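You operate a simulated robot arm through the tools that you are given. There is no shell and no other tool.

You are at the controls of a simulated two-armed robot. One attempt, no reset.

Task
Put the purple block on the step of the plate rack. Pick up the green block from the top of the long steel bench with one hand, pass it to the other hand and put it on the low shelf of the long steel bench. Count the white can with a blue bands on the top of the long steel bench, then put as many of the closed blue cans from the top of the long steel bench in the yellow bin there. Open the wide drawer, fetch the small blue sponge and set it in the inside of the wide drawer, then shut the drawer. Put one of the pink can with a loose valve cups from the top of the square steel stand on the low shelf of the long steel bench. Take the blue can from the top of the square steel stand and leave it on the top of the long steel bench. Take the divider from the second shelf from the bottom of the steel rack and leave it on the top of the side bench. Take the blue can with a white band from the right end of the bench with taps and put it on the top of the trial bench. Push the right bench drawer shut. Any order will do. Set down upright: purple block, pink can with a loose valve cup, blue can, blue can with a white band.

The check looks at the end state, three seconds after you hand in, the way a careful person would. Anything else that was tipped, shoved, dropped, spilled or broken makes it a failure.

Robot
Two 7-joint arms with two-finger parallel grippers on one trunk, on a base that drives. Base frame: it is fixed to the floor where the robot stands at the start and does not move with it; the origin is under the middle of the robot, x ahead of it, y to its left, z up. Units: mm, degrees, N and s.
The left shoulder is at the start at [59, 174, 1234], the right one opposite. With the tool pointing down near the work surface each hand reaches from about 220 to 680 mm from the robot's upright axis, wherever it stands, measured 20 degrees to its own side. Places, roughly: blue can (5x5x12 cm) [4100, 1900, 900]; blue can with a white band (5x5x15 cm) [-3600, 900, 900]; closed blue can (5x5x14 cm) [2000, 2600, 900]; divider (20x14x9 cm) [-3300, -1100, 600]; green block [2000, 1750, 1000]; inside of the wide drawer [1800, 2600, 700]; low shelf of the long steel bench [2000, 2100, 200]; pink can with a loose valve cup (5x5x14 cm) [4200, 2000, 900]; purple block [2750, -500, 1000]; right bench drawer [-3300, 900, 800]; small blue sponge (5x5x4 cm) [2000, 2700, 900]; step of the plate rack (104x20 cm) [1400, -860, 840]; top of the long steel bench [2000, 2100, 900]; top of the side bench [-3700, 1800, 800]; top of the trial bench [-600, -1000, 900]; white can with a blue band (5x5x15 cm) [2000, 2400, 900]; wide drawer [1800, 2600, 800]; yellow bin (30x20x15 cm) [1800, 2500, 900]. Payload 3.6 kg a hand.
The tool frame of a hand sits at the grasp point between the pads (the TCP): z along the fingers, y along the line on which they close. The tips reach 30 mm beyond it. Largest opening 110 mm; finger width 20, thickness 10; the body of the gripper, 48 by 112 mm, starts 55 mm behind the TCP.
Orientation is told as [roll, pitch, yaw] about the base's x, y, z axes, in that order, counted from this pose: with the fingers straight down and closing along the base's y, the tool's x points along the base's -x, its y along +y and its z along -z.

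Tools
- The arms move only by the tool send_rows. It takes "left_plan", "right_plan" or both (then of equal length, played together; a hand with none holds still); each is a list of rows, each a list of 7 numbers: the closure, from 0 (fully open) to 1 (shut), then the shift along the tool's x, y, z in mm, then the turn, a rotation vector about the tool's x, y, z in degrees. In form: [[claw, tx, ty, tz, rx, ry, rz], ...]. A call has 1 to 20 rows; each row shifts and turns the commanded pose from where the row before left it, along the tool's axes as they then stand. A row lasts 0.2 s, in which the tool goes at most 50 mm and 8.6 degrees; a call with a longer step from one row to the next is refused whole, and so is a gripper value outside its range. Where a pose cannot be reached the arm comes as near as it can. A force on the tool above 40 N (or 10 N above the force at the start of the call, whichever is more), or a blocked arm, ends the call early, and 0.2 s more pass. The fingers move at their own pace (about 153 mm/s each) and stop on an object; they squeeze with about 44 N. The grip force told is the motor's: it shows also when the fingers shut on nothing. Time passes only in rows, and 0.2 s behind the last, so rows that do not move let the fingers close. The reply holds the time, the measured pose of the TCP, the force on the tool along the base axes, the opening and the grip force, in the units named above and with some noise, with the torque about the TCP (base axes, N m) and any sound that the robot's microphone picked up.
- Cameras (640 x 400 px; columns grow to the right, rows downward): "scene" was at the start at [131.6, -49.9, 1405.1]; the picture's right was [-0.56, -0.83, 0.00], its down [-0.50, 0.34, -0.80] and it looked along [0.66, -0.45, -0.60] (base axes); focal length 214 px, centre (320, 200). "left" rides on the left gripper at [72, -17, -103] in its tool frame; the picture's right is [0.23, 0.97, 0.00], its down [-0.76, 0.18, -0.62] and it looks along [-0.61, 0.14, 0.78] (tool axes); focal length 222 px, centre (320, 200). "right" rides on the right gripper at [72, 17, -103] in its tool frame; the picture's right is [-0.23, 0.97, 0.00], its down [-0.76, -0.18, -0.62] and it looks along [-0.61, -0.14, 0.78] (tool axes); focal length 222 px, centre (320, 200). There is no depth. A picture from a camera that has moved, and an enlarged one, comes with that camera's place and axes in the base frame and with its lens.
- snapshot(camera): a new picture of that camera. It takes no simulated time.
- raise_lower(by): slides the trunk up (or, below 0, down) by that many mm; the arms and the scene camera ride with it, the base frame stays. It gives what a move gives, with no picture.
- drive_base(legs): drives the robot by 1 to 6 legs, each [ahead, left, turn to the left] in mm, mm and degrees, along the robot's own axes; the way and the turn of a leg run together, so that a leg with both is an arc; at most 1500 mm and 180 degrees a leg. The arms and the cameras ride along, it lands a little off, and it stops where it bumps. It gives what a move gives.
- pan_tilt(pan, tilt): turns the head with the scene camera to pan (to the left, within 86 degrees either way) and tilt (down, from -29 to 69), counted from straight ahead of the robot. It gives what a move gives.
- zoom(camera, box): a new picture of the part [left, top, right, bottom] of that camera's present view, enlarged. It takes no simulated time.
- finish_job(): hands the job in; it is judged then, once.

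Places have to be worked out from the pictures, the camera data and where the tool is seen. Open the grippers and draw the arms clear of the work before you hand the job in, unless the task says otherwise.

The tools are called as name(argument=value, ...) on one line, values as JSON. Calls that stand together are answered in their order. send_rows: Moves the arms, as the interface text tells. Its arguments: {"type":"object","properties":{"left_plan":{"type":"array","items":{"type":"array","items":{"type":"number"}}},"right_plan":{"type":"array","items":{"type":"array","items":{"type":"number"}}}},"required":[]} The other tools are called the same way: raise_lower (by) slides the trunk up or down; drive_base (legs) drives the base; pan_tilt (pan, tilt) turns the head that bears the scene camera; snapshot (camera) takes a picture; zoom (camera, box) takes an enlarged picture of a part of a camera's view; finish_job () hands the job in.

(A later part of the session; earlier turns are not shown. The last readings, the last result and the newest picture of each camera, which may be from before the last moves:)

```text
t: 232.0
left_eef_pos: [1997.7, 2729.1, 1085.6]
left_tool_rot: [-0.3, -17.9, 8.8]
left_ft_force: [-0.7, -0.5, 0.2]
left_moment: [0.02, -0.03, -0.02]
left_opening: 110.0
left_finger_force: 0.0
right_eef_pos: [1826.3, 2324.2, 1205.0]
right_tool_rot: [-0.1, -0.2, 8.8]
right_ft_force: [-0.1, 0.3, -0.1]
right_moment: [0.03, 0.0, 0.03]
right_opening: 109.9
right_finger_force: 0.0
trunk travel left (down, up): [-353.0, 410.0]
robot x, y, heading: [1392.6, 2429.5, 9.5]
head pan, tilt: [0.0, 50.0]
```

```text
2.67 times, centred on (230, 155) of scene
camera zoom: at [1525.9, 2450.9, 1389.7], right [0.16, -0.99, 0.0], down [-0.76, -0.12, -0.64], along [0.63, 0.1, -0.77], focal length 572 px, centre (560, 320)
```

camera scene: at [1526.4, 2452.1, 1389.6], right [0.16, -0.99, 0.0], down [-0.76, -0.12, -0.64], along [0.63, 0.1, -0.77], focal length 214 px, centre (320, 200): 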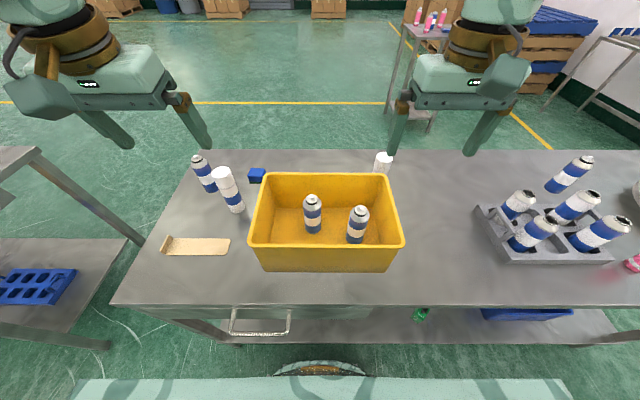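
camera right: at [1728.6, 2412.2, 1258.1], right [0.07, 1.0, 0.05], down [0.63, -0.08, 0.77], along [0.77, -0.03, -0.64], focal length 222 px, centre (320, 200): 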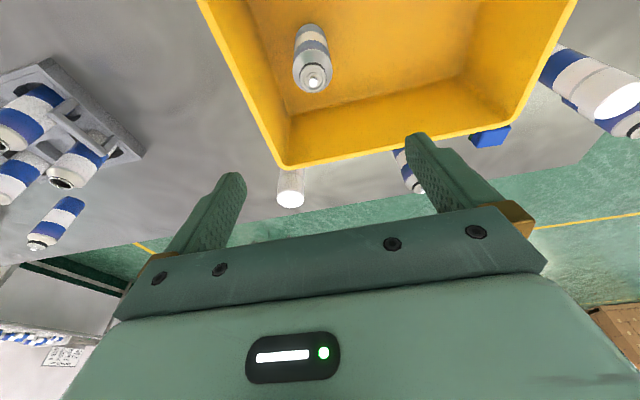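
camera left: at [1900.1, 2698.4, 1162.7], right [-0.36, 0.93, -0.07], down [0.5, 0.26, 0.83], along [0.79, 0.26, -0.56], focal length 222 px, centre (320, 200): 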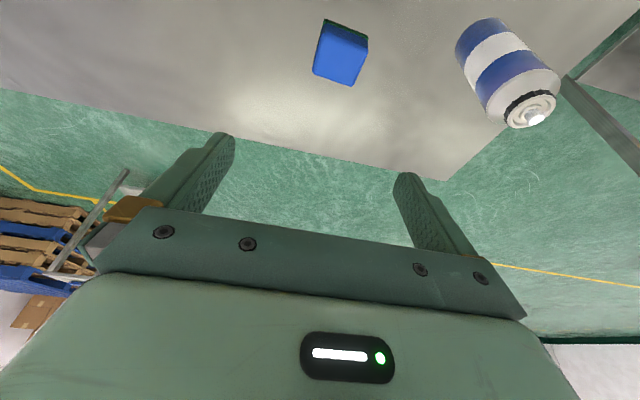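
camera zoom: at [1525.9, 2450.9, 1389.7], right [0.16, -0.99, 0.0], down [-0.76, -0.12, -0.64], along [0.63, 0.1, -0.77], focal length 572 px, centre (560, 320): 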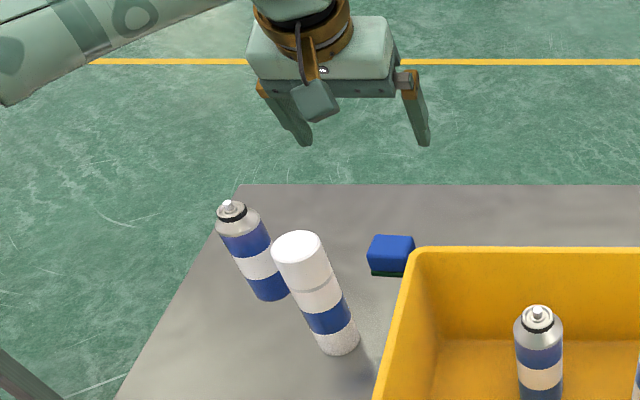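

The sponge is about 8 mm left of the descent line, so I'll correct that while descending to z≈955 and look again.

send_rows(left_plan=[[0, 13.4, 2.7, 41.2, 0, 0, 0], [0, 13.4, 2.7, 41.2, 0, 0, 0], [0, 13.4, 2.6, 41.2, 0, 0, 0], [0, 0, 0, 0, 0, 0, 0]])

snapshot(camera="left")

zoom(camera="scene", box=[160, 100, 320, 220])

```text
t: 233.0
left_eef_pos: [1997.4, 2736.1, 955.6]
left_tool_rot: [-0.3, -18.0, 8.8]
left_ft_force: [-0.5, -1.3, 0.1]
left_moment: [0.01, -0.02, 0.01]
left_opening: 110.1
left_finger_force: 0.1
right_eef_pos: [1826.2, 2325.0, 1203.5]
right_tool_rot: [-0.1, -0.3, 8.8]
right_ft_force: [-0.3, -0.5, 0.0]
right_moment: [0.03, 0.03, 0.0]
right_opening: 110.2
right_finger_force: 0.1
trunk travel left (down, up): [-353.0, 410.0]
robot x, y, heading: [1391.0, 2429.8, 9.0]
head pan, tilt: [0.0, 50.0]
```

```text
taken
camera left: at [1898.4, 2705.1, 1032.6], right [-0.36, 0.93, -0.07], down [0.5, 0.26, 0.83], along [0.79, 0.26, -0.56], focal length 222 px, centre (320, 200)
```

left: 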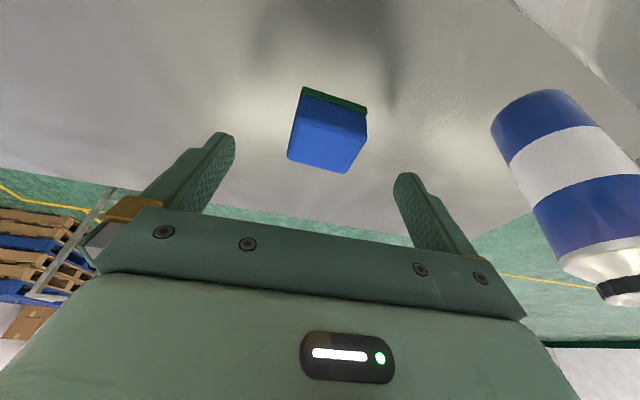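

```text
3.33 times, centred on (240, 160) of scene
camera zoom: at [1526.5, 2450.5, 1389.7], right [0.16, -0.99, 0.0], down [-0.76, -0.12, -0.64], along [0.63, 0.1, -0.77], focal length 715 px, centre (587, 333)
```

zoom: 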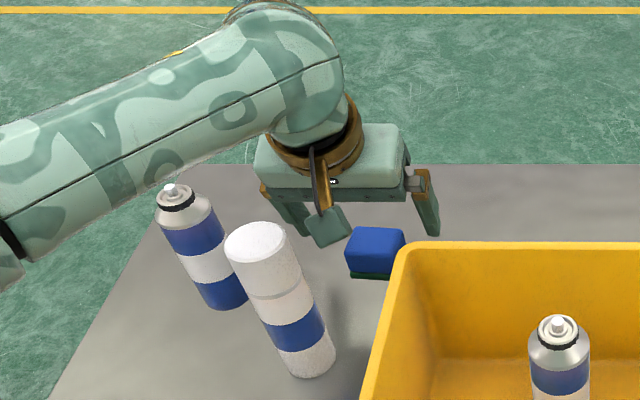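

Centred. I'll descend the last 38 mm and close on the sponge.

send_rows(left_plan=[[0, 5.9, 0, 18.1, 0, 0, 0], [0, 5.9, 0, 18.1, 0, 0, 0], [0.4, 0, 0, 0, 0, 0, 0], [1, 0, 0, 0, 0, 0, 0], [1, 0, 0, 0, 0, 0, 0], [1, 0, 0, 0, 0, 0, 0]])

snapshot(camera="left")

```text
t: 234.4
left_eef_pos: [1996.1, 2737.0, 918.1]
left_tool_rot: [-0.3, -17.9, 8.7]
left_ft_force: [-0.1, 0.2, 0.5]
left_moment: [0.01, 0.01, -0.03]
left_opening: 49.2
left_finger_force: 44.1
right_eef_pos: [1825.9, 2325.1, 1204.4]
right_tool_rot: [-0.1, -0.1, 8.8]
right_ft_force: [0.1, -0.1, 0.4]
right_moment: [-0.05, 0.02, 0.01]
right_opening: 110.1
right_finger_force: 0.1
trunk travel left (down, up): [-353.0, 410.0]
robot x, y, heading: [1389.8, 2428.8, 9.1]
head pan, tilt: [0.0, 50.0]
```

```text
taken
camera left: at [1898.5, 2706.1, 994.8], right [-0.36, 0.93, -0.07], down [0.5, 0.26, 0.83], along [0.79, 0.26, -0.56], focal length 222 px, centre (320, 200)
```

left: 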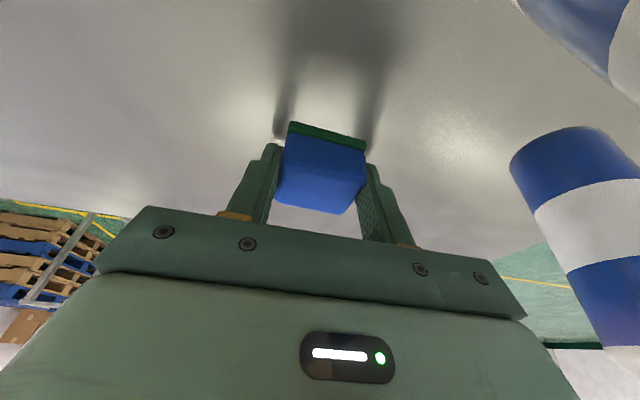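

Sponge gripped (49 mm). I'll lift it well clear and bring it back over the bench front.

send_rows(left_plan=[[1, -12.4, 0, -38, 0, 0, 0], [1, -12.4, 0, -38, 0, 0, 0], [1, -12.4, 0, -38, 0, 0, 0], [1, -12.4, 0, -38, 0, 0, 0], [1, -12.4, 0, -38, 0, 0, 0], [1, -12.4, 0, -38, 0, 0, 0], [1, 30, 5, -20, 0, 0, 0], [1, 30, 5, -20, 0, 0, 0], [1, 30, 5, -20, 0, 0, 0], [1, 30, 5, -10, 0, 0, 0], [1, 30, 5, -10, 0, 6, 0], [1, 30, 5, 0, 0, 6, 0], [1, 20, 0, 0, 0, 6, 0], [1, 0, 0, 0, 0, 0, 0]])

snapshot(camera="left")

snapshot(camera="scene")

```text
t: 237.4
left_eef_pos: [1777.7, 2735.7, 1178.8]
left_tool_rot: [-0.3, 0.1, 8.7]
left_ft_force: [-0.6, -0.8, -0.4]
left_moment: [0.0, 0.0, 0.05]
left_opening: 48.8
left_finger_force: 43.7
right_eef_pos: [1827.4, 2324.5, 1203.7]
right_tool_rot: [-0.1, -0.1, 8.7]
right_ft_force: [-1.0, 0.7, -0.2]
right_moment: [-0.03, -0.03, -0.03]
right_opening: 109.9
right_finger_force: 0.0
trunk travel left (down, up): [-353.0, 410.0]
robot x, y, heading: [1391.6, 2429.2, 9.1]
head pan, tilt: [0.0, 50.0]
```

```text
taken
camera left: at [1708.3, 2708.5, 1283.3], right [-0.37, 0.93, 0.0], down [0.73, 0.29, 0.62], along [0.58, 0.23, -0.78], focal length 222 px, centre (320, 200)
```

left: 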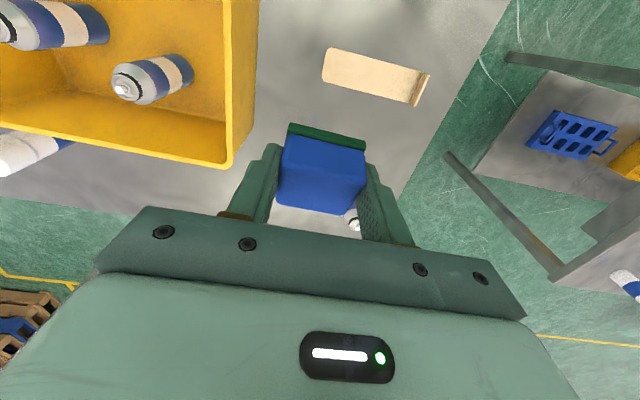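

```text
taken
camera scene: at [1526.7, 2450.9, 1389.6], right [0.16, -0.99, 0.0], down [-0.76, -0.12, -0.64], along [0.63, 0.1, -0.77], focal length 214 px, centre (320, 200)
```

scene: 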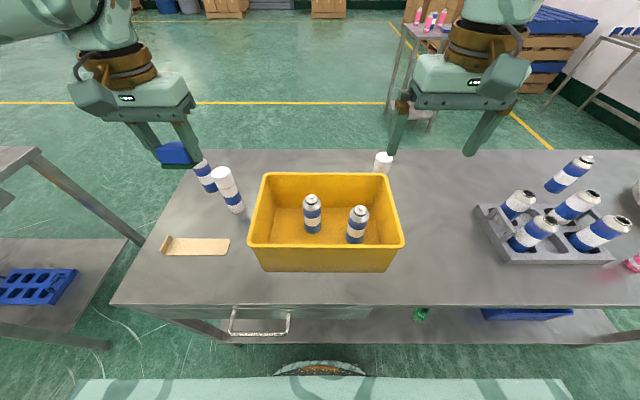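

The sponge is secure. I'll back off 370 mm so there is room for the drawer, keeping the sponge in the left hand.

drive_base(legs=[[-370, 60, 0]])

send_rows(right_plan=[[1, -40, 0, 10, 0, 0, 0], [1, -40, 0, 10, 0, 0, 0], [1, -40, 0, 10, 0, 0, 0], [1, -25, 0, 10, 0, 0, 0], [1, 0, 0, 0, 0, -8.5, 0], [1, 0, 0, 0, 0, -8.5, 0], [1, 0, 0, 0, 0, -8.5, 0], [1, 0, 0, 0, 0, -8.5, 0], [1, 0, 0, 0, 0, -8.5, 0], [1, 0, 0, 0, 0, -8.5, 0], [1, 0, 0, 0, 0, -8.5, 0], [1, 0, 0, 0, 0, -8.5, 0], [1, 0, 0, 0, 0, -8.5, 0], [1, 0, 0, 0, 0, -8.5, 0], [1, 0, 0, 0, 0, -5, 0], [1, 0, 0, 0, 0, 0, 0]])

snapshot(camera="scene")

```text
t: 239.8
left_eef_pos: [1401.8, 2733.6, 1179.0]
left_tool_rot: [-0.2, 0.1, 8.5]
left_ft_force: [-0.6, -0.3, -0.1]
left_moment: [0.02, -0.03, 0.01]
left_opening: 48.7
left_finger_force: 43.7
right_eef_pos: [1448.7, 2324.7, 1203.4]
right_tool_rot: [-0.1, -0.2, 8.6]
right_ft_force: [-0.1, -0.7, -0.4]
right_moment: [-0.01, -0.02, -0.02]
right_opening: 110.0
right_finger_force: 0.1
trunk travel left (down, up): [-353.0, 410.0]
robot x, y, heading: [1016.8, 2432.5, 9.0]
head pan, tilt: [0.0, 50.0]
```

```text
t: 243.2
left_eef_pos: [1403.7, 2734.0, 1178.7]
left_tool_rot: [-0.2, 0.2, 8.4]
left_ft_force: [0.4, 0.2, -0.7]
left_moment: [0.02, 0.0, 0.03]
left_opening: 48.6
left_finger_force: 43.6
right_eef_pos: [1574.7, 2440.8, 1262.2]
right_tool_rot: [-26.6, -85.6, 32.6]
right_ft_force: [1.1, 0.5, 0.0]
right_moment: [-0.01, 0.0, -0.03]
right_opening: 0.0
right_finger_force: 36.9
right hand out of reach, approached as far as the arm can: row 12, 13, 14, 15
trunk travel left (down, up): [-353.0, 410.0]
robot x, y, heading: [1012.6, 2430.1, 8.7]
head pan, tilt: [0.0, 50.0]
```

```text
taken
camera scene: at [1150.8, 2450.4, 1389.5], right [0.15, -0.99, 0.0], down [-0.76, -0.12, -0.64], along [0.63, 0.1, -0.77], focal length 214 px, centre (320, 200)
```

scene: 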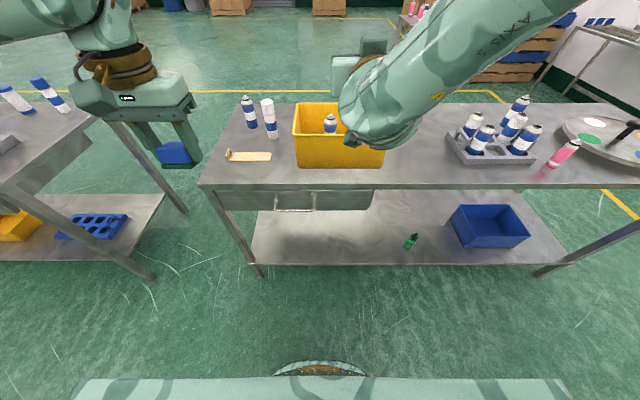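

The wrist came too close to the body for a level hand. I'll shift back and left, lower the trunk 150 mm, and extend the hand farther so it can point forward.

drive_base(legs=[[-90, 200, 0]])

raise_lower(by=-150)

snapshot(camera="scene")

```text
t: 244.8
left_eef_pos: [1280.7, 2920.6, 1179.9]
left_tool_rot: [-0.3, 0.1, 8.5]
left_ft_force: [0.0, 0.3, 0.2]
left_moment: [0.0, -0.02, -0.01]
left_opening: 48.7
left_finger_force: 43.5
right_eef_pos: [1451.0, 2628.0, 1262.4]
right_tool_rot: [-27.4, -85.5, 33.4]
right_ft_force: [-0.5, 0.0, 0.0]
right_moment: [-0.01, 0.01, 0.01]
right_opening: 0.0
right_finger_force: 37.4
trunk travel left (down, up): [-353.0, 410.0]
robot x, y, heading: [896.0, 2618.9, 9.2]
head pan, tilt: [0.0, 50.0]
```

```text
t: 246.6
left_eef_pos: [1280.7, 2919.0, 1029.3]
left_tool_rot: [-0.3, -0.1, 8.5]
left_ft_force: [-1.1, -0.6, 0.5]
left_moment: [0.03, 0.0, -0.02]
left_opening: 48.7
left_finger_force: 44.3
right_eef_pos: [1449.9, 2627.6, 1113.0]
right_tool_rot: [-27.1, -85.4, 33.2]
right_ft_force: [-0.2, -0.1, 0.4]
right_moment: [0.0, -0.02, -0.04]
right_opening: 0.0
right_finger_force: 38.6
trunk travel left (down, up): [-203.0, 560.0]
robot x, y, heading: [894.3, 2615.9, 9.3]
head pan, tilt: [0.0, 50.0]
```

```text
taken
camera scene: at [1094.1, 2646.9, 1235.8], right [0.16, -0.99, 0.0], down [-0.76, -0.12, -0.64], along [0.63, 0.1, -0.77], focal length 214 px, centre (320, 200)
```

scene: 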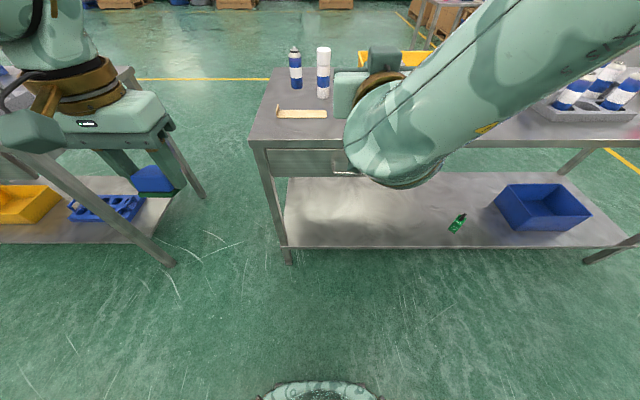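

The right hand now points almost level and forward. I'll extend it 110 mm and roll it so the fingers close vertically.

send_rows(right_plan=[[0.3, 0, -15, 37, 0, 0, 0], [0, 0, -15, 37, 0, 0, 0], [0, 0, -15, 37, 0, 0, 0], [0, 0, 0, 0, 0, 0, 8.2], [0, 0, 0, 0, 0, 0, 8.2], [0, 0, 0, 0, 0, 0, 8.2], [0, 0, 0, 0, 0, 0, 8.2], [0, 0, 0, 0, 0, 0, 8.2], [0, 0, 0, 0, 0, 0, 0]])

snapshot(camera="scene")

```text
t: 248.6
left_eef_pos: [1281.5, 2919.6, 1027.3]
left_tool_rot: [-0.4, 0.1, 8.5]
left_ft_force: [-0.5, 0.3, 0.6]
left_moment: [0.02, 0.01, 0.0]
left_opening: 48.7
left_finger_force: 43.2
right_eef_pos: [1558.2, 2625.0, 1136.3]
right_tool_rot: [83.3, -50.9, -79.0]
right_ft_force: [0.4, -1.1, -0.3]
right_moment: [-0.02, 0.04, 0.01]
right_opening: 110.0
right_finger_force: 0.1
right hand out of reach, approached as far as the arm can: row 1, 2, 3
trunk travel left (down, up): [-203.0, 560.0]
robot x, y, heading: [897.2, 2613.8, 9.0]
head pan, tilt: [0.0, 50.0]
```

```text
taken
camera scene: at [1094.8, 2647.0, 1235.6], right [0.16, -0.99, 0.0], down [-0.76, -0.12, -0.64], along [0.63, 0.1, -0.77], focal length 214 px, centre (320, 200)
```

scene: 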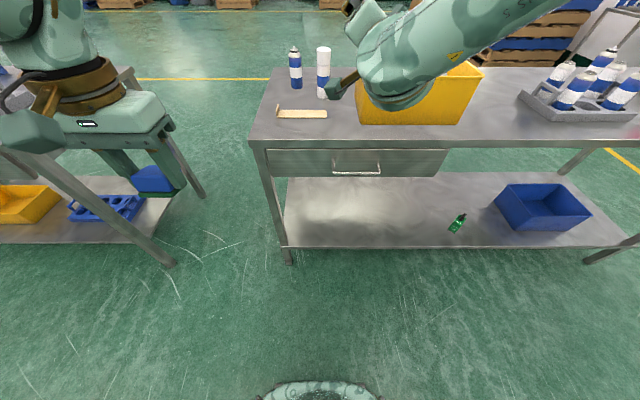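

The drawer and its handle are in clear view: the handle is at about 692 mm ahead, 114 mm right, z≈785. I'll complete the roll.

send_rows(right_plan=[[0, 0, 0, 0, 0, 0, 8.4], [0, 0, 0, 0, 0, 0, 8.4], [0, 0, 0, 0, 0, 0, 8.4], [0, 0, 0, 0, 0, 0, 8.4], [0, 0, 0, 0, 0, 0, 8.4], [0, 0, 0, 0, 0, 0, 8.4], [0, 0, 0, 0, 0, 0, 0]])

snapshot(camera="scene")

snapshot(camera="right")

```text
t: 250.2
left_eef_pos: [1281.1, 2920.1, 1028.6]
left_tool_rot: [-0.4, 0.1, 8.5]
left_ft_force: [0.1, 0.1, 0.3]
left_moment: [0.0, 0.0, 0.01]
left_opening: 48.3
left_finger_force: 44.4
right_eef_pos: [1559.1, 2625.4, 1136.3]
right_tool_rot: [85.7, -0.6, -84.2]
right_ft_force: [0.1, 0.5, -0.9]
right_moment: [-0.02, -0.01, -0.03]
right_opening: 110.0
right_finger_force: 0.0
trunk travel left (down, up): [-203.0, 560.0]
robot x, y, heading: [893.3, 2615.9, 8.9]
head pan, tilt: [0.0, 50.0]
```

```text
taken
camera scene: at [1094.8, 2647.0, 1235.6], right [0.16, -0.99, 0.0], down [-0.76, -0.12, -0.64], along [0.63, 0.1, -0.77], focal length 214 px, centre (320, 200)
```

scene: 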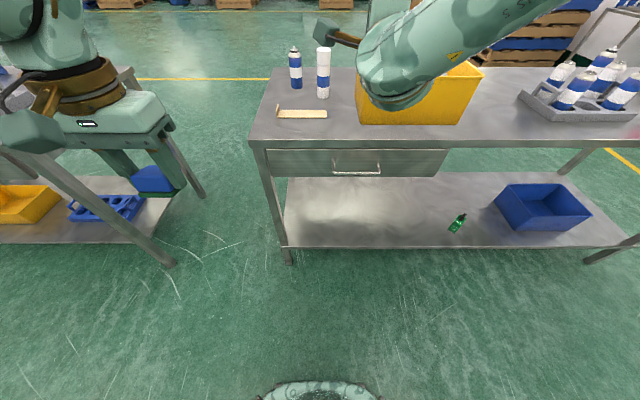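

```text
taken
camera right: at [1449.6, 2687.5, 1158.9], right [0.09, -0.21, 0.97], down [-0.55, -0.82, -0.12], along [0.83, -0.53, -0.19], focal length 222 px, centre (320, 200)
```

right: 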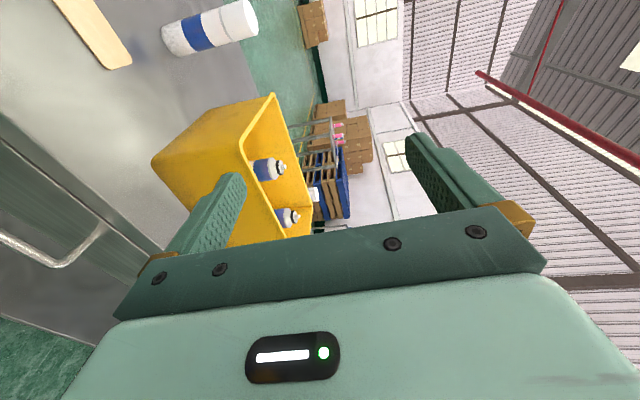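

The hand is level, with vertical closing. I'll pull back 60 mm, correct small angles, and lower to the handle's height in front of the drawer.

send_rows(right_plan=[[0.3, 0, 0, -30, -4.3, 3.3, 0], [0.3, 0, 0, -30, 0, 0, 0], [0.3, 0, -43.9, 0, 0, 0, 0], [0.3, 0, -43.9, 0, 0, 0, 0], [0.3, 0, -43.9, 0, 0, 0, 0], [0.3, 0, -43.9, 0, 0, 0, 0], [0.3, 0, -43.9, 0, 0, 0, 0], [0.3, 0, -43.9, 0, 0, 0, 0], [0.3, 0, -43.9, 0, 0, 0, 0], [0.3, 0, -43.9, 0, 0, 0, 0], [0.3, 0, 0, 0, 0, 0, 0]])

snapshot(camera="scene")

snapshot(camera="right")

```text
t: 252.6
left_eef_pos: [1281.6, 2920.7, 1028.4]
left_tool_rot: [-0.2, 0.1, 8.6]
left_ft_force: [0.0, -0.5, -0.1]
left_moment: [0.0, 0.0, 0.0]
left_opening: 48.4
left_finger_force: 43.7
right_eef_pos: [1495.3, 2733.9, 1022.5]
right_tool_rot: [88.7, -0.5, -81.8]
right_ft_force: [0.1, -1.1, -1.1]
right_moment: [-0.01, 0.02, 0.0]
right_opening: 76.8
right_finger_force: 0.0
right hand out of reach, approached as far as the arm can: row 1, 2, 3, 4, 5, 6, 7, 8, 9, 10
trunk travel left (down, up): [-203.0, 560.0]
robot x, y, heading: [896.2, 2615.0, 9.0]
head pan, tilt: [0.0, 50.0]
```

```text
taken
camera scene: at [1094.5, 2647.0, 1235.6], right [0.16, -0.99, 0.0], down [-0.76, -0.12, -0.64], along [0.63, 0.1, -0.77], focal length 214 px, centre (320, 200)
```

scene: 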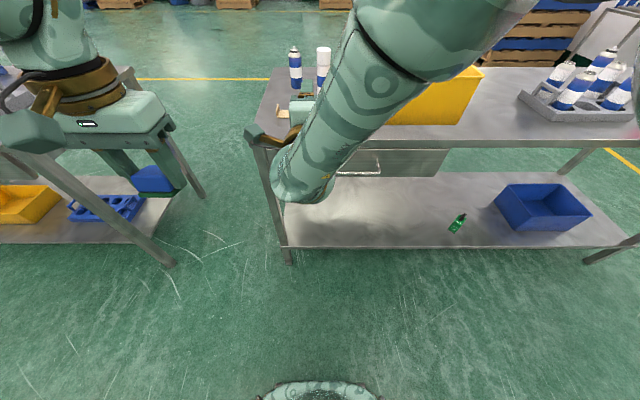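

```text
taken
camera right: at [1382.9, 2791.5, 1040.3], right [0.05, -0.21, 0.98], down [-0.51, -0.85, -0.16], along [0.86, -0.49, -0.15], focal length 222 px, centre (320, 200)
```

right: 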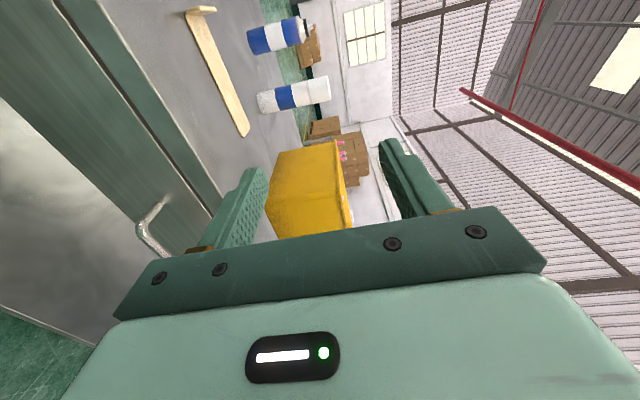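

A fully level hand is out of reach that low. I'll tilt it to 45° forward-down instead, so that one finger passes above and behind the bar while the body stays clear of the bench edge.

send_rows(right_plan=[[0.3, 0, 0, 0, 7.5, 0, 0], [0.3, 0, 0, 0, 7.5, 0, 0], [0.3, 0, 0, 0, 7.5, 0, 0], [0.3, 0, 0, 0, 7.5, 0, 0], [0.3, 0, 0, 0, 7.5, 0, 0], [0.3, 0, 0, 0, 7.5, 0, 0], [0.3, -40, 0, 0, 0, 0, 0], [0.3, -40, 0, 0, 0, 0, 0], [0.3, -40, 0, 0, 0, 0, 0], [0.3, 0, 0, 0, 0, 0, 0]])

snapshot(camera="scene")

snapshot(camera="right")

```text
t: 254.8
left_eef_pos: [1282.6, 2921.4, 1028.9]
left_tool_rot: [-0.4, 0.1, 8.4]
left_ft_force: [-0.9, 0.8, 0.1]
left_moment: [0.0, 0.0, -0.04]
left_opening: 48.7
left_finger_force: 43.9
right_eef_pos: [1514.7, 2615.0, 1020.9]
right_tool_rot: [45.1, -0.6, -80.7]
right_ft_force: [-0.7, -0.1, -0.5]
right_moment: [-0.01, -0.02, -0.01]
right_opening: 76.9
right_finger_force: 0.1
trunk travel left (down, up): [-203.0, 560.0]
robot x, y, heading: [896.3, 2615.7, 9.0]
head pan, tilt: [0.0, 50.0]
```

```text
taken
camera scene: at [1094.7, 2647.8, 1235.6], right [0.16, -0.99, 0.0], down [-0.76, -0.12, -0.64], along [0.63, 0.1, -0.77], focal length 214 px, centre (320, 200)
```

scene: 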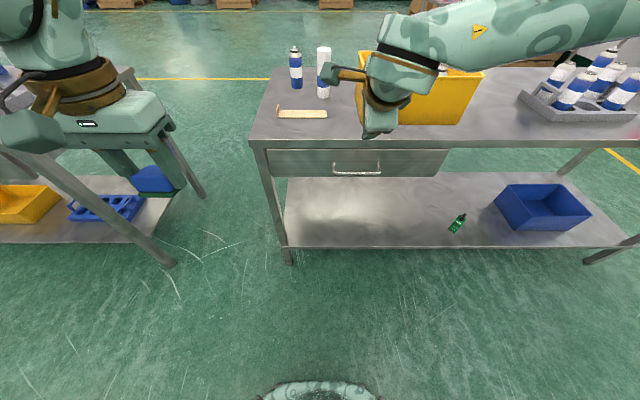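

```text
taken
camera right: at [1441.5, 2679.2, 1105.2], right [0.71, -0.11, 0.69], down [-0.44, -0.84, 0.32], along [0.55, -0.53, -0.65], focal length 222 px, centre (320, 200)
```

right: 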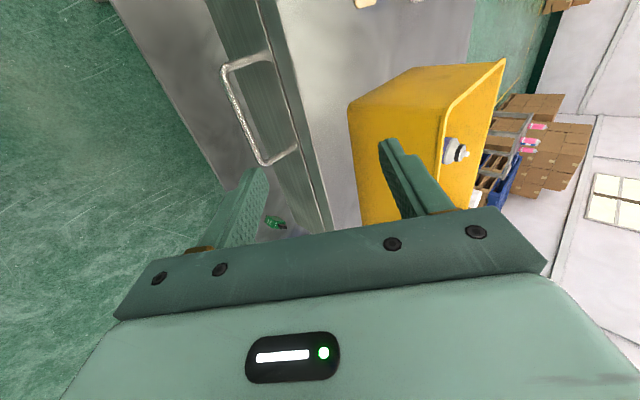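

Two views place the handle bar at 685 mm ahead, z≈792, about 105 mm right. I'll narrow the fingers to ~34 mm and move to a pre-grasp point 100 mm up and back along the approach.

send_rows(right_plan=[[0.69, 0, -27.4, 23.9, 0, 0, 0], [0.69, 0, -27.4, 23.9, 0, 0, 0], [0.69, 0, -27.4, 23.9, 0, 0, 0], [0.69, 0, -27.4, 23.9, 0, 0, 0], [0.69, 0, 0, 0, 0, 0, 0]])

snapshot(camera="right")

zoom(camera="scene", box=[280, 80, 440, 200])

```text
t: 256.0
left_eef_pos: [1281.0, 2920.3, 1028.3]
left_tool_rot: [-0.3, 0.1, 8.5]
left_ft_force: [1.7, -0.1, -0.7]
left_moment: [0.02, 0.01, -0.02]
left_opening: 48.6
left_finger_force: 44.7
right_eef_pos: [1506.1, 2613.8, 877.0]
right_tool_rot: [45.2, -0.5, -80.6]
right_ft_force: [-0.6, -1.3, 0.5]
right_moment: [-0.02, -0.01, 0.02]
right_opening: 34.0
right_finger_force: 0.0
trunk travel left (down, up): [-203.0, 560.0]
robot x, y, heading: [895.5, 2615.4, 9.0]
head pan, tilt: [0.0, 50.0]
```

```text
taken
camera right: at [1432.6, 2676.4, 960.0], right [0.71, -0.11, 0.69], down [-0.44, -0.84, 0.32], along [0.55, -0.53, -0.65], focal length 222 px, centre (320, 200)
```

right: 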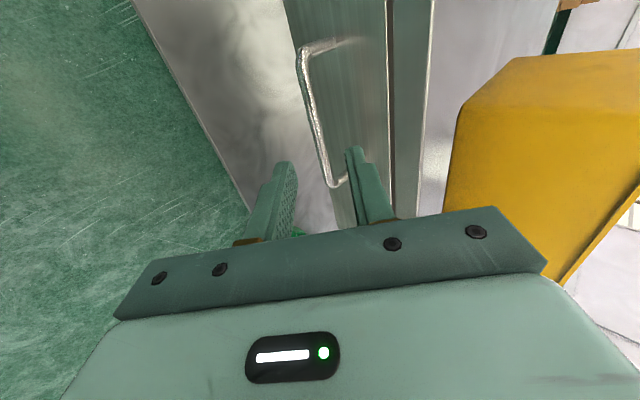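

```text
3.33 times, centred on (360, 140) of scene
camera zoom: at [1094.5, 2647.0, 1235.7], right [0.16, -0.99, 0.0], down [-0.76, -0.12, -0.64], along [0.63, 0.1, -0.77], focal length 715 px, centre (187, 400)
```

zoom: 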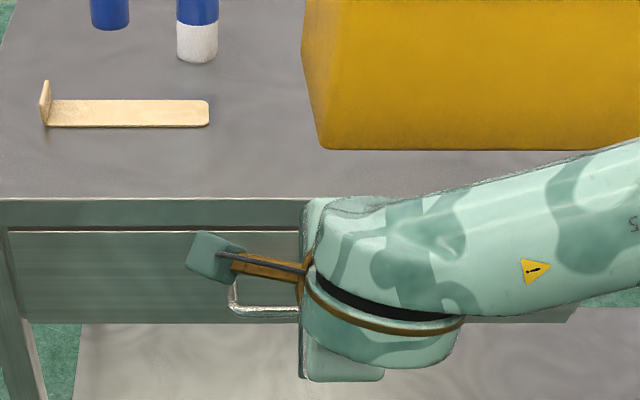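

The bar lies right on the approach axis between the fingers. I'll advance 60 mm, check, then go the rest.

send_rows(right_plan=[[0.69, 0, 0, 30, 0, 0, 0], [0.69, 0, 0, 30, 0, 0, 0], [0.69, 0, 0, 0, 0, 0, 0]])

zoom(camera="right", box=[220, 40, 460, 240])

```text
t: 256.8
left_eef_pos: [1281.8, 2919.7, 1028.7]
left_tool_rot: [-0.3, 0.0, 8.5]
left_ft_force: [-0.3, -0.9, -0.5]
left_moment: [0.02, 0.02, -0.01]
left_opening: 48.7
left_finger_force: 43.7
right_eef_pos: [1547.4, 2618.6, 835.3]
right_tool_rot: [45.2, -0.5, -80.7]
right_ft_force: [-0.2, 0.0, -0.1]
right_moment: [0.02, 0.0, 0.02]
right_opening: 34.0
right_finger_force: 0.1
trunk travel left (down, up): [-203.0, 560.0]
robot x, y, heading: [896.2, 2615.6, 8.9]
head pan, tilt: [0.0, 50.0]
```

```text
2.00 times, centred on (340, 140) of right
camera zoom: at [1474.6, 2682.5, 918.4], right [0.71, -0.11, 0.69], down [-0.44, -0.84, 0.32], along [0.55, -0.53, -0.65], focal length 444 px, centre (280, 320)
```

zoom: 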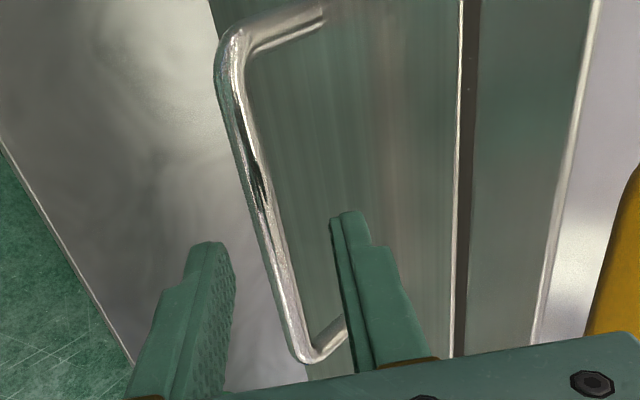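

The bar is right between the fingertips. I'll advance the last 40 mm and close on it.

send_rows(right_plan=[[0.69, 0, 0, 20, 0, 0, 0], [0.69, 0, 0, 12, 0, 0, 0], [0.69, 0, 0, 8, 0, 0, 0], [0.69, 0, 0, 0, 0, 0, 0]])

zoom(camera="right", box=[220, 40, 460, 240])

```text
t: 257.8
left_eef_pos: [1282.9, 2920.4, 1029.4]
left_tool_rot: [-0.3, 0.1, 8.5]
left_ft_force: [0.7, 0.4, 0.1]
left_moment: [-0.02, -0.02, -0.01]
left_opening: 48.7
left_finger_force: 44.1
right_eef_pos: [1575.1, 2623.7, 806.3]
right_tool_rot: [45.1, -0.5, -80.7]
right_ft_force: [0.3, -0.7, -1.0]
right_moment: [0.01, -0.03, -0.01]
right_opening: 34.0
right_finger_force: 0.0
trunk travel left (down, up): [-203.0, 560.0]
robot x, y, heading: [892.8, 2615.8, 8.9]
head pan, tilt: [0.0, 50.0]
```

```text
2.00 times, centred on (340, 140) of right
camera zoom: at [1502.7, 2686.6, 890.5], right [0.71, -0.11, 0.69], down [-0.44, -0.84, 0.32], along [0.55, -0.53, -0.65], focal length 444 px, centre (280, 320)
```

zoom: 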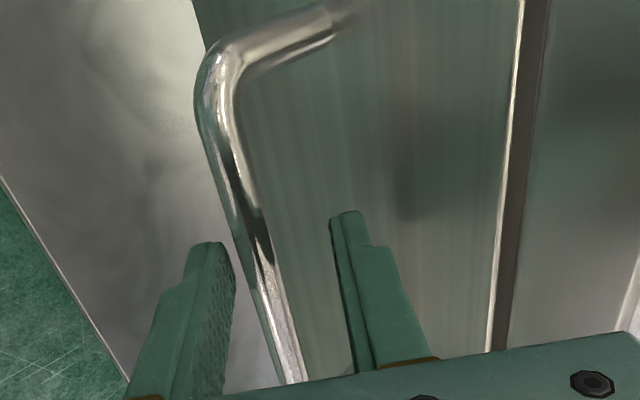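

send_rows(right_plan=[[1, 0, 0, 0, 0, 0, 0], [1, 0, 0, 0, 0, 0, 0], [1, 0, 0, 0, 0, 0, 0]])

zoom(camera="right", box=[220, 40, 460, 240])

```text
t: 258.6
left_eef_pos: [1280.7, 2920.0, 1027.6]
left_tool_rot: [-0.3, 0.1, 8.5]
left_ft_force: [0.0, -0.5, 0.9]
left_moment: [-0.05, -0.02, -0.01]
left_opening: 48.5
left_finger_force: 44.1
right_eef_pos: [1571.6, 2622.7, 803.0]
right_tool_rot: [44.6, -0.5, -80.7]
right_ft_force: [-27.2, -2.4, -23.8]
right_moment: [0.27, 0.74, -0.7]
right_opening: 11.7
right_finger_force: 45.1
trunk travel left (down, up): [-203.0, 560.0]
robot x, y, heading: [898.0, 2617.2, 8.7]
head pan, tilt: [0.0, 50.0]
```

```text
2.00 times, centred on (340, 140) of right
camera zoom: at [1500.4, 2686.3, 887.1], right [0.72, -0.11, 0.69], down [-0.43, -0.84, 0.33], along [0.54, -0.53, -0.65], focal length 444 px, centre (280, 320)
```

zoom: 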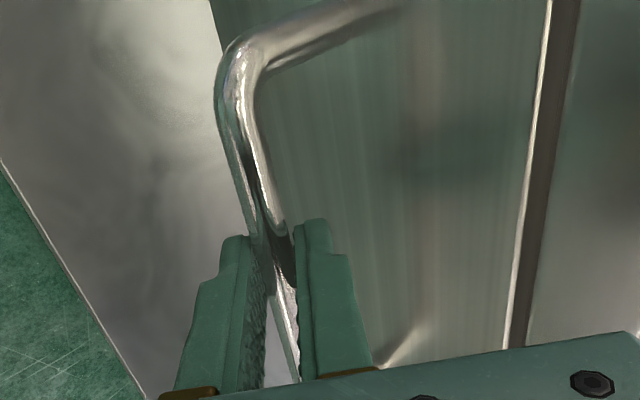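

The bar is firmly gripped (11.7 mm). I'll pull the drawer open by driving straight back, 120 mm first.

drive_base(legs=[[-120, 0, 0]])

snapshot(camera="scene")

snapshot(camera="right")

```text
t: 259.8
left_eef_pos: [1184.5, 2903.9, 1031.9]
left_tool_rot: [-0.3, -0.5, 8.4]
left_ft_force: [-0.3, 0.4, 0.0]
left_moment: [0.03, -0.05, 0.0]
left_opening: 48.3
left_finger_force: 43.9
right_eef_pos: [1474.9, 2608.2, 804.0]
right_tool_rot: [44.5, -0.5, -80.9]
right_ft_force: [-2.8, 5.0, -25.1]
right_moment: [0.2, 0.44, -0.83]
right_opening: 11.8
right_finger_force: 45.1
trunk travel left (down, up): [-203.0, 560.0]
robot x, y, heading: [807.1, 2600.3, 9.0]
head pan, tilt: [0.0, 50.0]
stopped in leg 1: the force on the tool passed its limit at 51 N (the readings are from after the stop); the commanded pose is now the measured one
```

```text
taken
camera scene: at [1004.1, 2633.2, 1235.6], right [0.16, -0.99, 0.0], down [-0.76, -0.12, -0.64], along [0.64, 0.1, -0.77], focal length 214 px, centre (320, 200)
```

scene: 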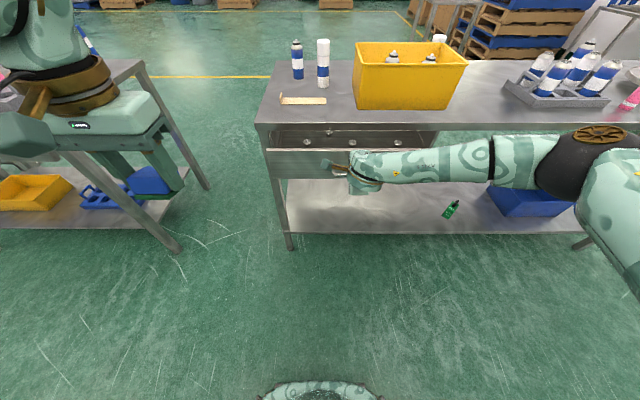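

```text
taken
camera right: at [1403.8, 2671.0, 887.4], right [0.72, -0.11, 0.69], down [-0.44, -0.84, 0.33], along [0.54, -0.54, -0.65], focal length 222 px, centre (320, 200)
```

right: 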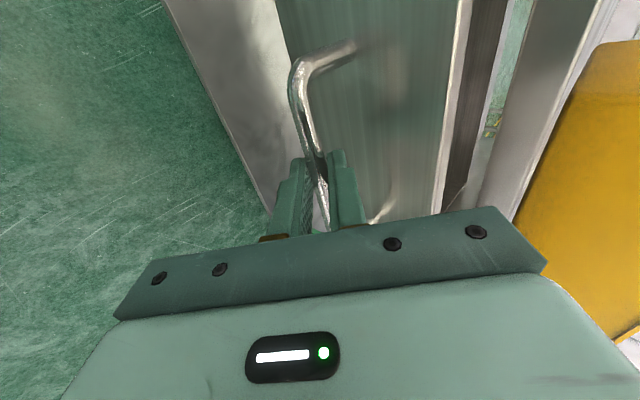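

The drawer is opening (about 97 mm so far), but the force limit stopped the drive. I'll continue in shorter pulls.

drive_base(legs=[[-60, 0, 0]])

drive_base(legs=[[-50, 0, 0]])

zoom(camera="scene", box=[240, 90, 460, 230])

```text
t: 260.8
left_eef_pos: [1126.8, 2895.6, 1035.0]
left_tool_rot: [-0.2, -0.7, 8.3]
left_ft_force: [-0.6, 0.7, -0.4]
left_moment: [0.02, 0.04, -0.02]
left_opening: 48.7
left_finger_force: 44.5
right_eef_pos: [1417.8, 2598.2, 804.5]
right_tool_rot: [44.5, -0.6, -81.0]
right_ft_force: [-0.6, 0.0, -2.3]
right_moment: [0.41, 0.29, -0.43]
right_opening: 11.5
right_finger_force: 44.7
trunk travel left (down, up): [-203.0, 560.0]
robot x, y, heading: [753.8, 2596.9, 8.8]
head pan, tilt: [0.0, 50.0]
stopped in leg 1: the force on the tool passed its limit at 49 N (the readings are from after the stop); the commanded pose is now the measured one
```

```text
t: 261.7
left_eef_pos: [1076.8, 2888.7, 1034.0]
left_tool_rot: [-0.3, -0.7, 8.2]
left_ft_force: [0.7, 0.3, -0.5]
left_moment: [0.03, 0.0, -0.02]
left_opening: 48.7
left_finger_force: 44.0
right_eef_pos: [1367.4, 2590.3, 804.8]
right_tool_rot: [44.4, -0.6, -80.9]
right_ft_force: [-1.0, -0.6, -4.6]
right_moment: [0.23, 0.13, -0.84]
right_opening: 11.7
right_finger_force: 45.1
trunk travel left (down, up): [-203.0, 560.0]
robot x, y, heading: [703.2, 2586.9, 8.6]
head pan, tilt: [0.0, 50.0]
```

```text
2.86 times, centred on (350, 160) of scene
camera zoom: at [903.0, 2617.9, 1235.6], right [0.15, -0.99, 0.0], down [-0.76, -0.12, -0.64], along [0.64, 0.1, -0.77], focal length 613 px, centre (234, 314)
```

zoom: 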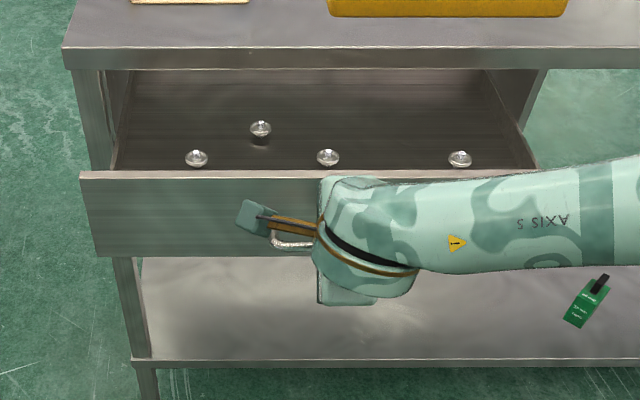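

The drawer is open about 205 mm and contains some valve cups. I'll release the handle and withdraw the right hand.

send_rows(right_plan=[[0.69, 0, 0, 0, 0, 0, 0], [0.69, 0, 0, 0, 0, 0, 0], [0.69, 0, 0, -25, 0, 0, 0], [0.69, 0, 0, -40, 0, 0, 0], [0.69, 0, 0, -40, 0, 0, 0], [0.69, -30, 20, -20, 0, 0, 0], [0.69, -30, 20, -20, 0, 0, 0], [0.69, -30, 20, -20, 0, 0, 0], [0.69, 0, 0, 0, 0, 0, 0]])

raise_lower(by=250)

snapshot(camera="scene")

```text
t: 263.7
left_eef_pos: [1077.3, 2888.2, 1034.1]
left_tool_rot: [-0.3, -0.7, 8.1]
left_ft_force: [-0.4, 0.3, -0.2]
left_moment: [-0.01, 0.0, 0.01]
left_opening: 48.4
left_finger_force: 43.6
right_eef_pos: [1310.6, 2492.4, 964.2]
right_tool_rot: [44.4, -0.6, -80.9]
right_ft_force: [0.0, 0.2, -0.1]
right_moment: [0.01, 0.02, 0.0]
right_opening: 33.9
right_finger_force: 0.0
trunk travel left (down, up): [-203.0, 560.0]
robot x, y, heading: [706.0, 2588.5, 8.9]
head pan, tilt: [0.0, 50.0]
```

```text
t: 266.3
left_eef_pos: [1077.2, 2887.7, 1283.6]
left_tool_rot: [-0.2, -0.6, 8.1]
left_ft_force: [-0.3, 0.5, 0.4]
left_moment: [0.01, -0.01, 0.01]
left_opening: 48.3
left_finger_force: 44.3
right_eef_pos: [1310.0, 2490.5, 1214.5]
right_tool_rot: [44.4, -0.6, -81.0]
right_ft_force: [-0.3, 0.1, -1.0]
right_moment: [0.0, 0.01, -0.01]
right_opening: 33.9
right_finger_force: 0.1
trunk travel left (down, up): [-453.0, 310.0]
robot x, y, heading: [706.3, 2589.4, 8.8]
head pan, tilt: [0.0, 50.0]
```

```text
taken
camera scene: at [810.9, 2603.8, 1490.4], right [0.15, -0.99, 0.0], down [-0.76, -0.12, -0.64], along [0.63, 0.1, -0.77], focal length 214 px, centre (320, 200)
```

scene: 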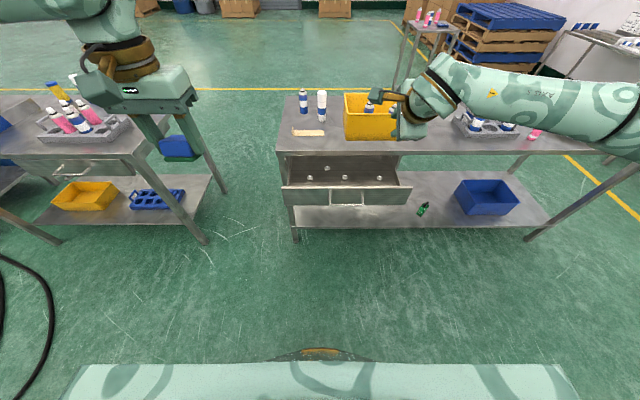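

I'll move in and to the right so that the left hand hangs over a free part of the drawer, between the cups, and view it from above with the wrist camera.

drive_base(legs=[[0, -380, 0], [293, 0, 0]])

raise_lower(by=-100)

send_rows(left_plan=[[1, -25, 0, 0, 0, 0, 0], [1, -25, 0, 0, 0, 0, 0], [1, -25, 0, 0, 0, 0, 0], [1, -25, 0, 0, 0, 0, 0], [1, 0, 0, 0, 0, 0, 0]])

snapshot(camera="left")

snapshot(camera="scene")

```text
t: 270.3
left_eef_pos: [1428.0, 2556.2, 1283.2]
left_tool_rot: [-0.2, -0.7, 8.1]
left_ft_force: [0.0, 0.2, -0.9]
left_moment: [0.02, 0.0, 0.01]
left_opening: 48.8
left_finger_force: 44.5
right_eef_pos: [1660.2, 2158.6, 1214.2]
right_tool_rot: [44.4, -0.6, -81.1]
right_ft_force: [0.4, -0.8, 0.0]
right_moment: [0.01, -0.01, -0.02]
right_opening: 34.1
right_finger_force: 0.0
trunk travel left (down, up): [-453.0, 310.0]
robot x, y, heading: [1052.8, 2257.8, 9.0]
head pan, tilt: [0.0, 50.0]
```

```text
t: 271.7
left_eef_pos: [1425.9, 2556.5, 1184.4]
left_tool_rot: [-0.3, -0.7, 8.2]
left_ft_force: [0.7, 0.1, -0.2]
left_moment: [0.04, -0.01, -0.01]
left_opening: 48.9
left_finger_force: 43.9
right_eef_pos: [1657.9, 2158.8, 1116.2]
right_tool_rot: [44.5, -0.5, -81.0]
right_ft_force: [-0.6, 0.4, -0.1]
right_moment: [-0.03, -0.01, 0.06]
right_opening: 34.0
right_finger_force: 0.1
trunk travel left (down, up): [-353.0, 410.0]
robot x, y, heading: [1053.7, 2259.4, 8.6]
head pan, tilt: [0.0, 50.0]
```

```text
t: 272.9
left_eef_pos: [1526.0, 2570.1, 1185.0]
left_tool_rot: [-0.2, -0.7, 8.1]
left_ft_force: [-0.5, 0.3, -0.3]
left_moment: [0.01, -0.01, 0.02]
left_opening: 48.5
left_finger_force: 44.0
right_eef_pos: [1658.2, 2157.7, 1114.1]
right_tool_rot: [44.4, -0.6, -81.1]
right_ft_force: [0.6, -1.0, 0.2]
right_moment: [0.02, 0.05, 0.0]
right_opening: 33.9
right_finger_force: 0.0
trunk travel left (down, up): [-353.0, 410.0]
robot x, y, heading: [1053.9, 2256.5, 8.9]
head pan, tilt: [0.0, 50.0]
```

```text
taken
camera left: at [1454.5, 2544.4, 1289.0], right [-0.36, 0.93, -0.01], down [0.72, 0.28, 0.63], along [0.59, 0.22, -0.77], focal length 222 px, centre (320, 200)
```

left: 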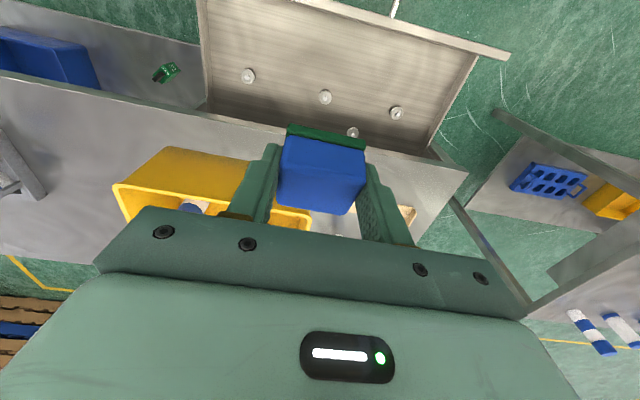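

```text
taken
camera scene: at [1186.6, 2276.6, 1389.7], right [0.15, -0.99, 0.0], down [-0.76, -0.12, -0.64], along [0.64, 0.1, -0.77], focal length 214 px, centre (320, 200)
```

scene: 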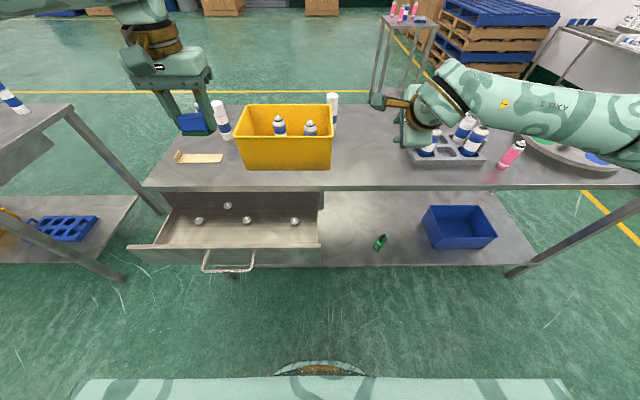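

The wrist view shows the drawer's front half is free. I'll position over it (545 mm ahead, 190 mm left) with a slight pitch and lower the sponge towards the drawer.

send_rows(left_plan=[[1, 0, 0, 0, 0, -5, 0], [1, 0, 0, 0, 0, -5, 0], [1, -15, -22.5, 2.6, 0, 0, 0], [1, -15, -22.5, 2.6, 0, 0, 0], [1, 7.8, 0, 44.3, 0, 0, 0], [1, 7.8, 0, 44.3, 0, 0, 0], [1, 7.8, 0, 44.3, 0, 0, 0], [1, 7.8, 0, 44.3, 0, 0, 0], [1, 7.8, 0, 44.3, 0, 0, 0], [1, 7.8, 0, 44.3, 0, 0, 0], [1, 7.8, 0, 44.3, 0, 0, 0], [1, 0, 0, 0, 0, 0, 0]])

snapshot(camera="left")

snapshot(camera="scene")

```text
t: 275.5
left_eef_pos: [1567.0, 2528.4, 868.7]
left_tool_rot: [-0.3, -10.7, 8.0]
left_ft_force: [0.5, -0.6, -0.1]
left_moment: [-0.02, 0.0, -0.04]
left_opening: 48.6
left_finger_force: 44.3
right_eef_pos: [1658.8, 2160.3, 1115.1]
right_tool_rot: [44.4, -0.7, -81.1]
right_ft_force: [0.6, -0.2, 0.2]
right_moment: [0.01, -0.02, -0.01]
right_opening: 34.1
right_finger_force: 0.1
trunk travel left (down, up): [-353.0, 410.0]
robot x, y, heading: [1053.3, 2257.5, 8.6]
head pan, tilt: [0.0, 50.0]
```

```text
taken
camera left: at [1479.2, 2500.6, 959.5], right [-0.36, 0.93, -0.05], down [0.6, 0.27, 0.75], along [0.71, 0.24, -0.66], focal length 222 px, centre (320, 200)
```

left: 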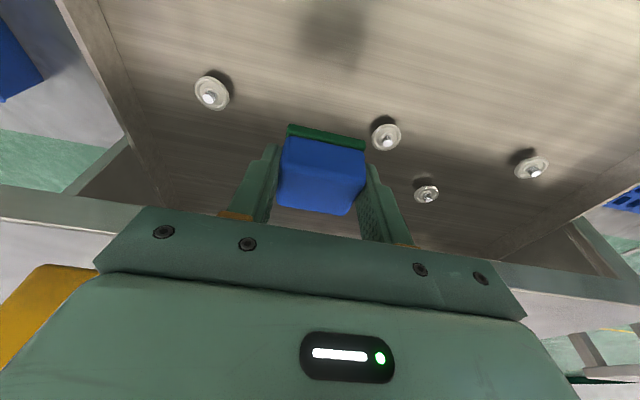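

```text
taken
camera scene: at [1186.9, 2276.3, 1389.7], right [0.15, -0.99, 0.0], down [-0.76, -0.12, -0.64], along [0.64, 0.1, -0.77], focal length 214 px, centre (320, 200)
```

scene: 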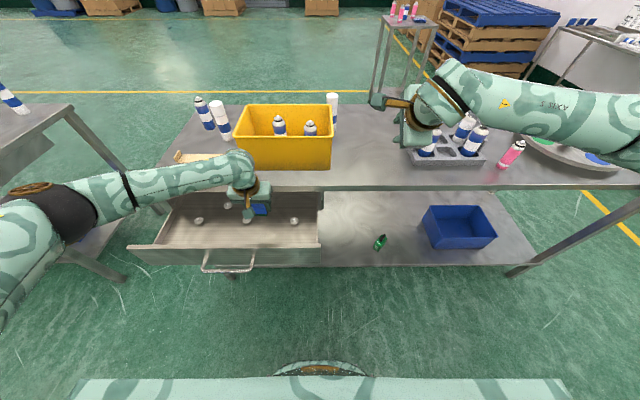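

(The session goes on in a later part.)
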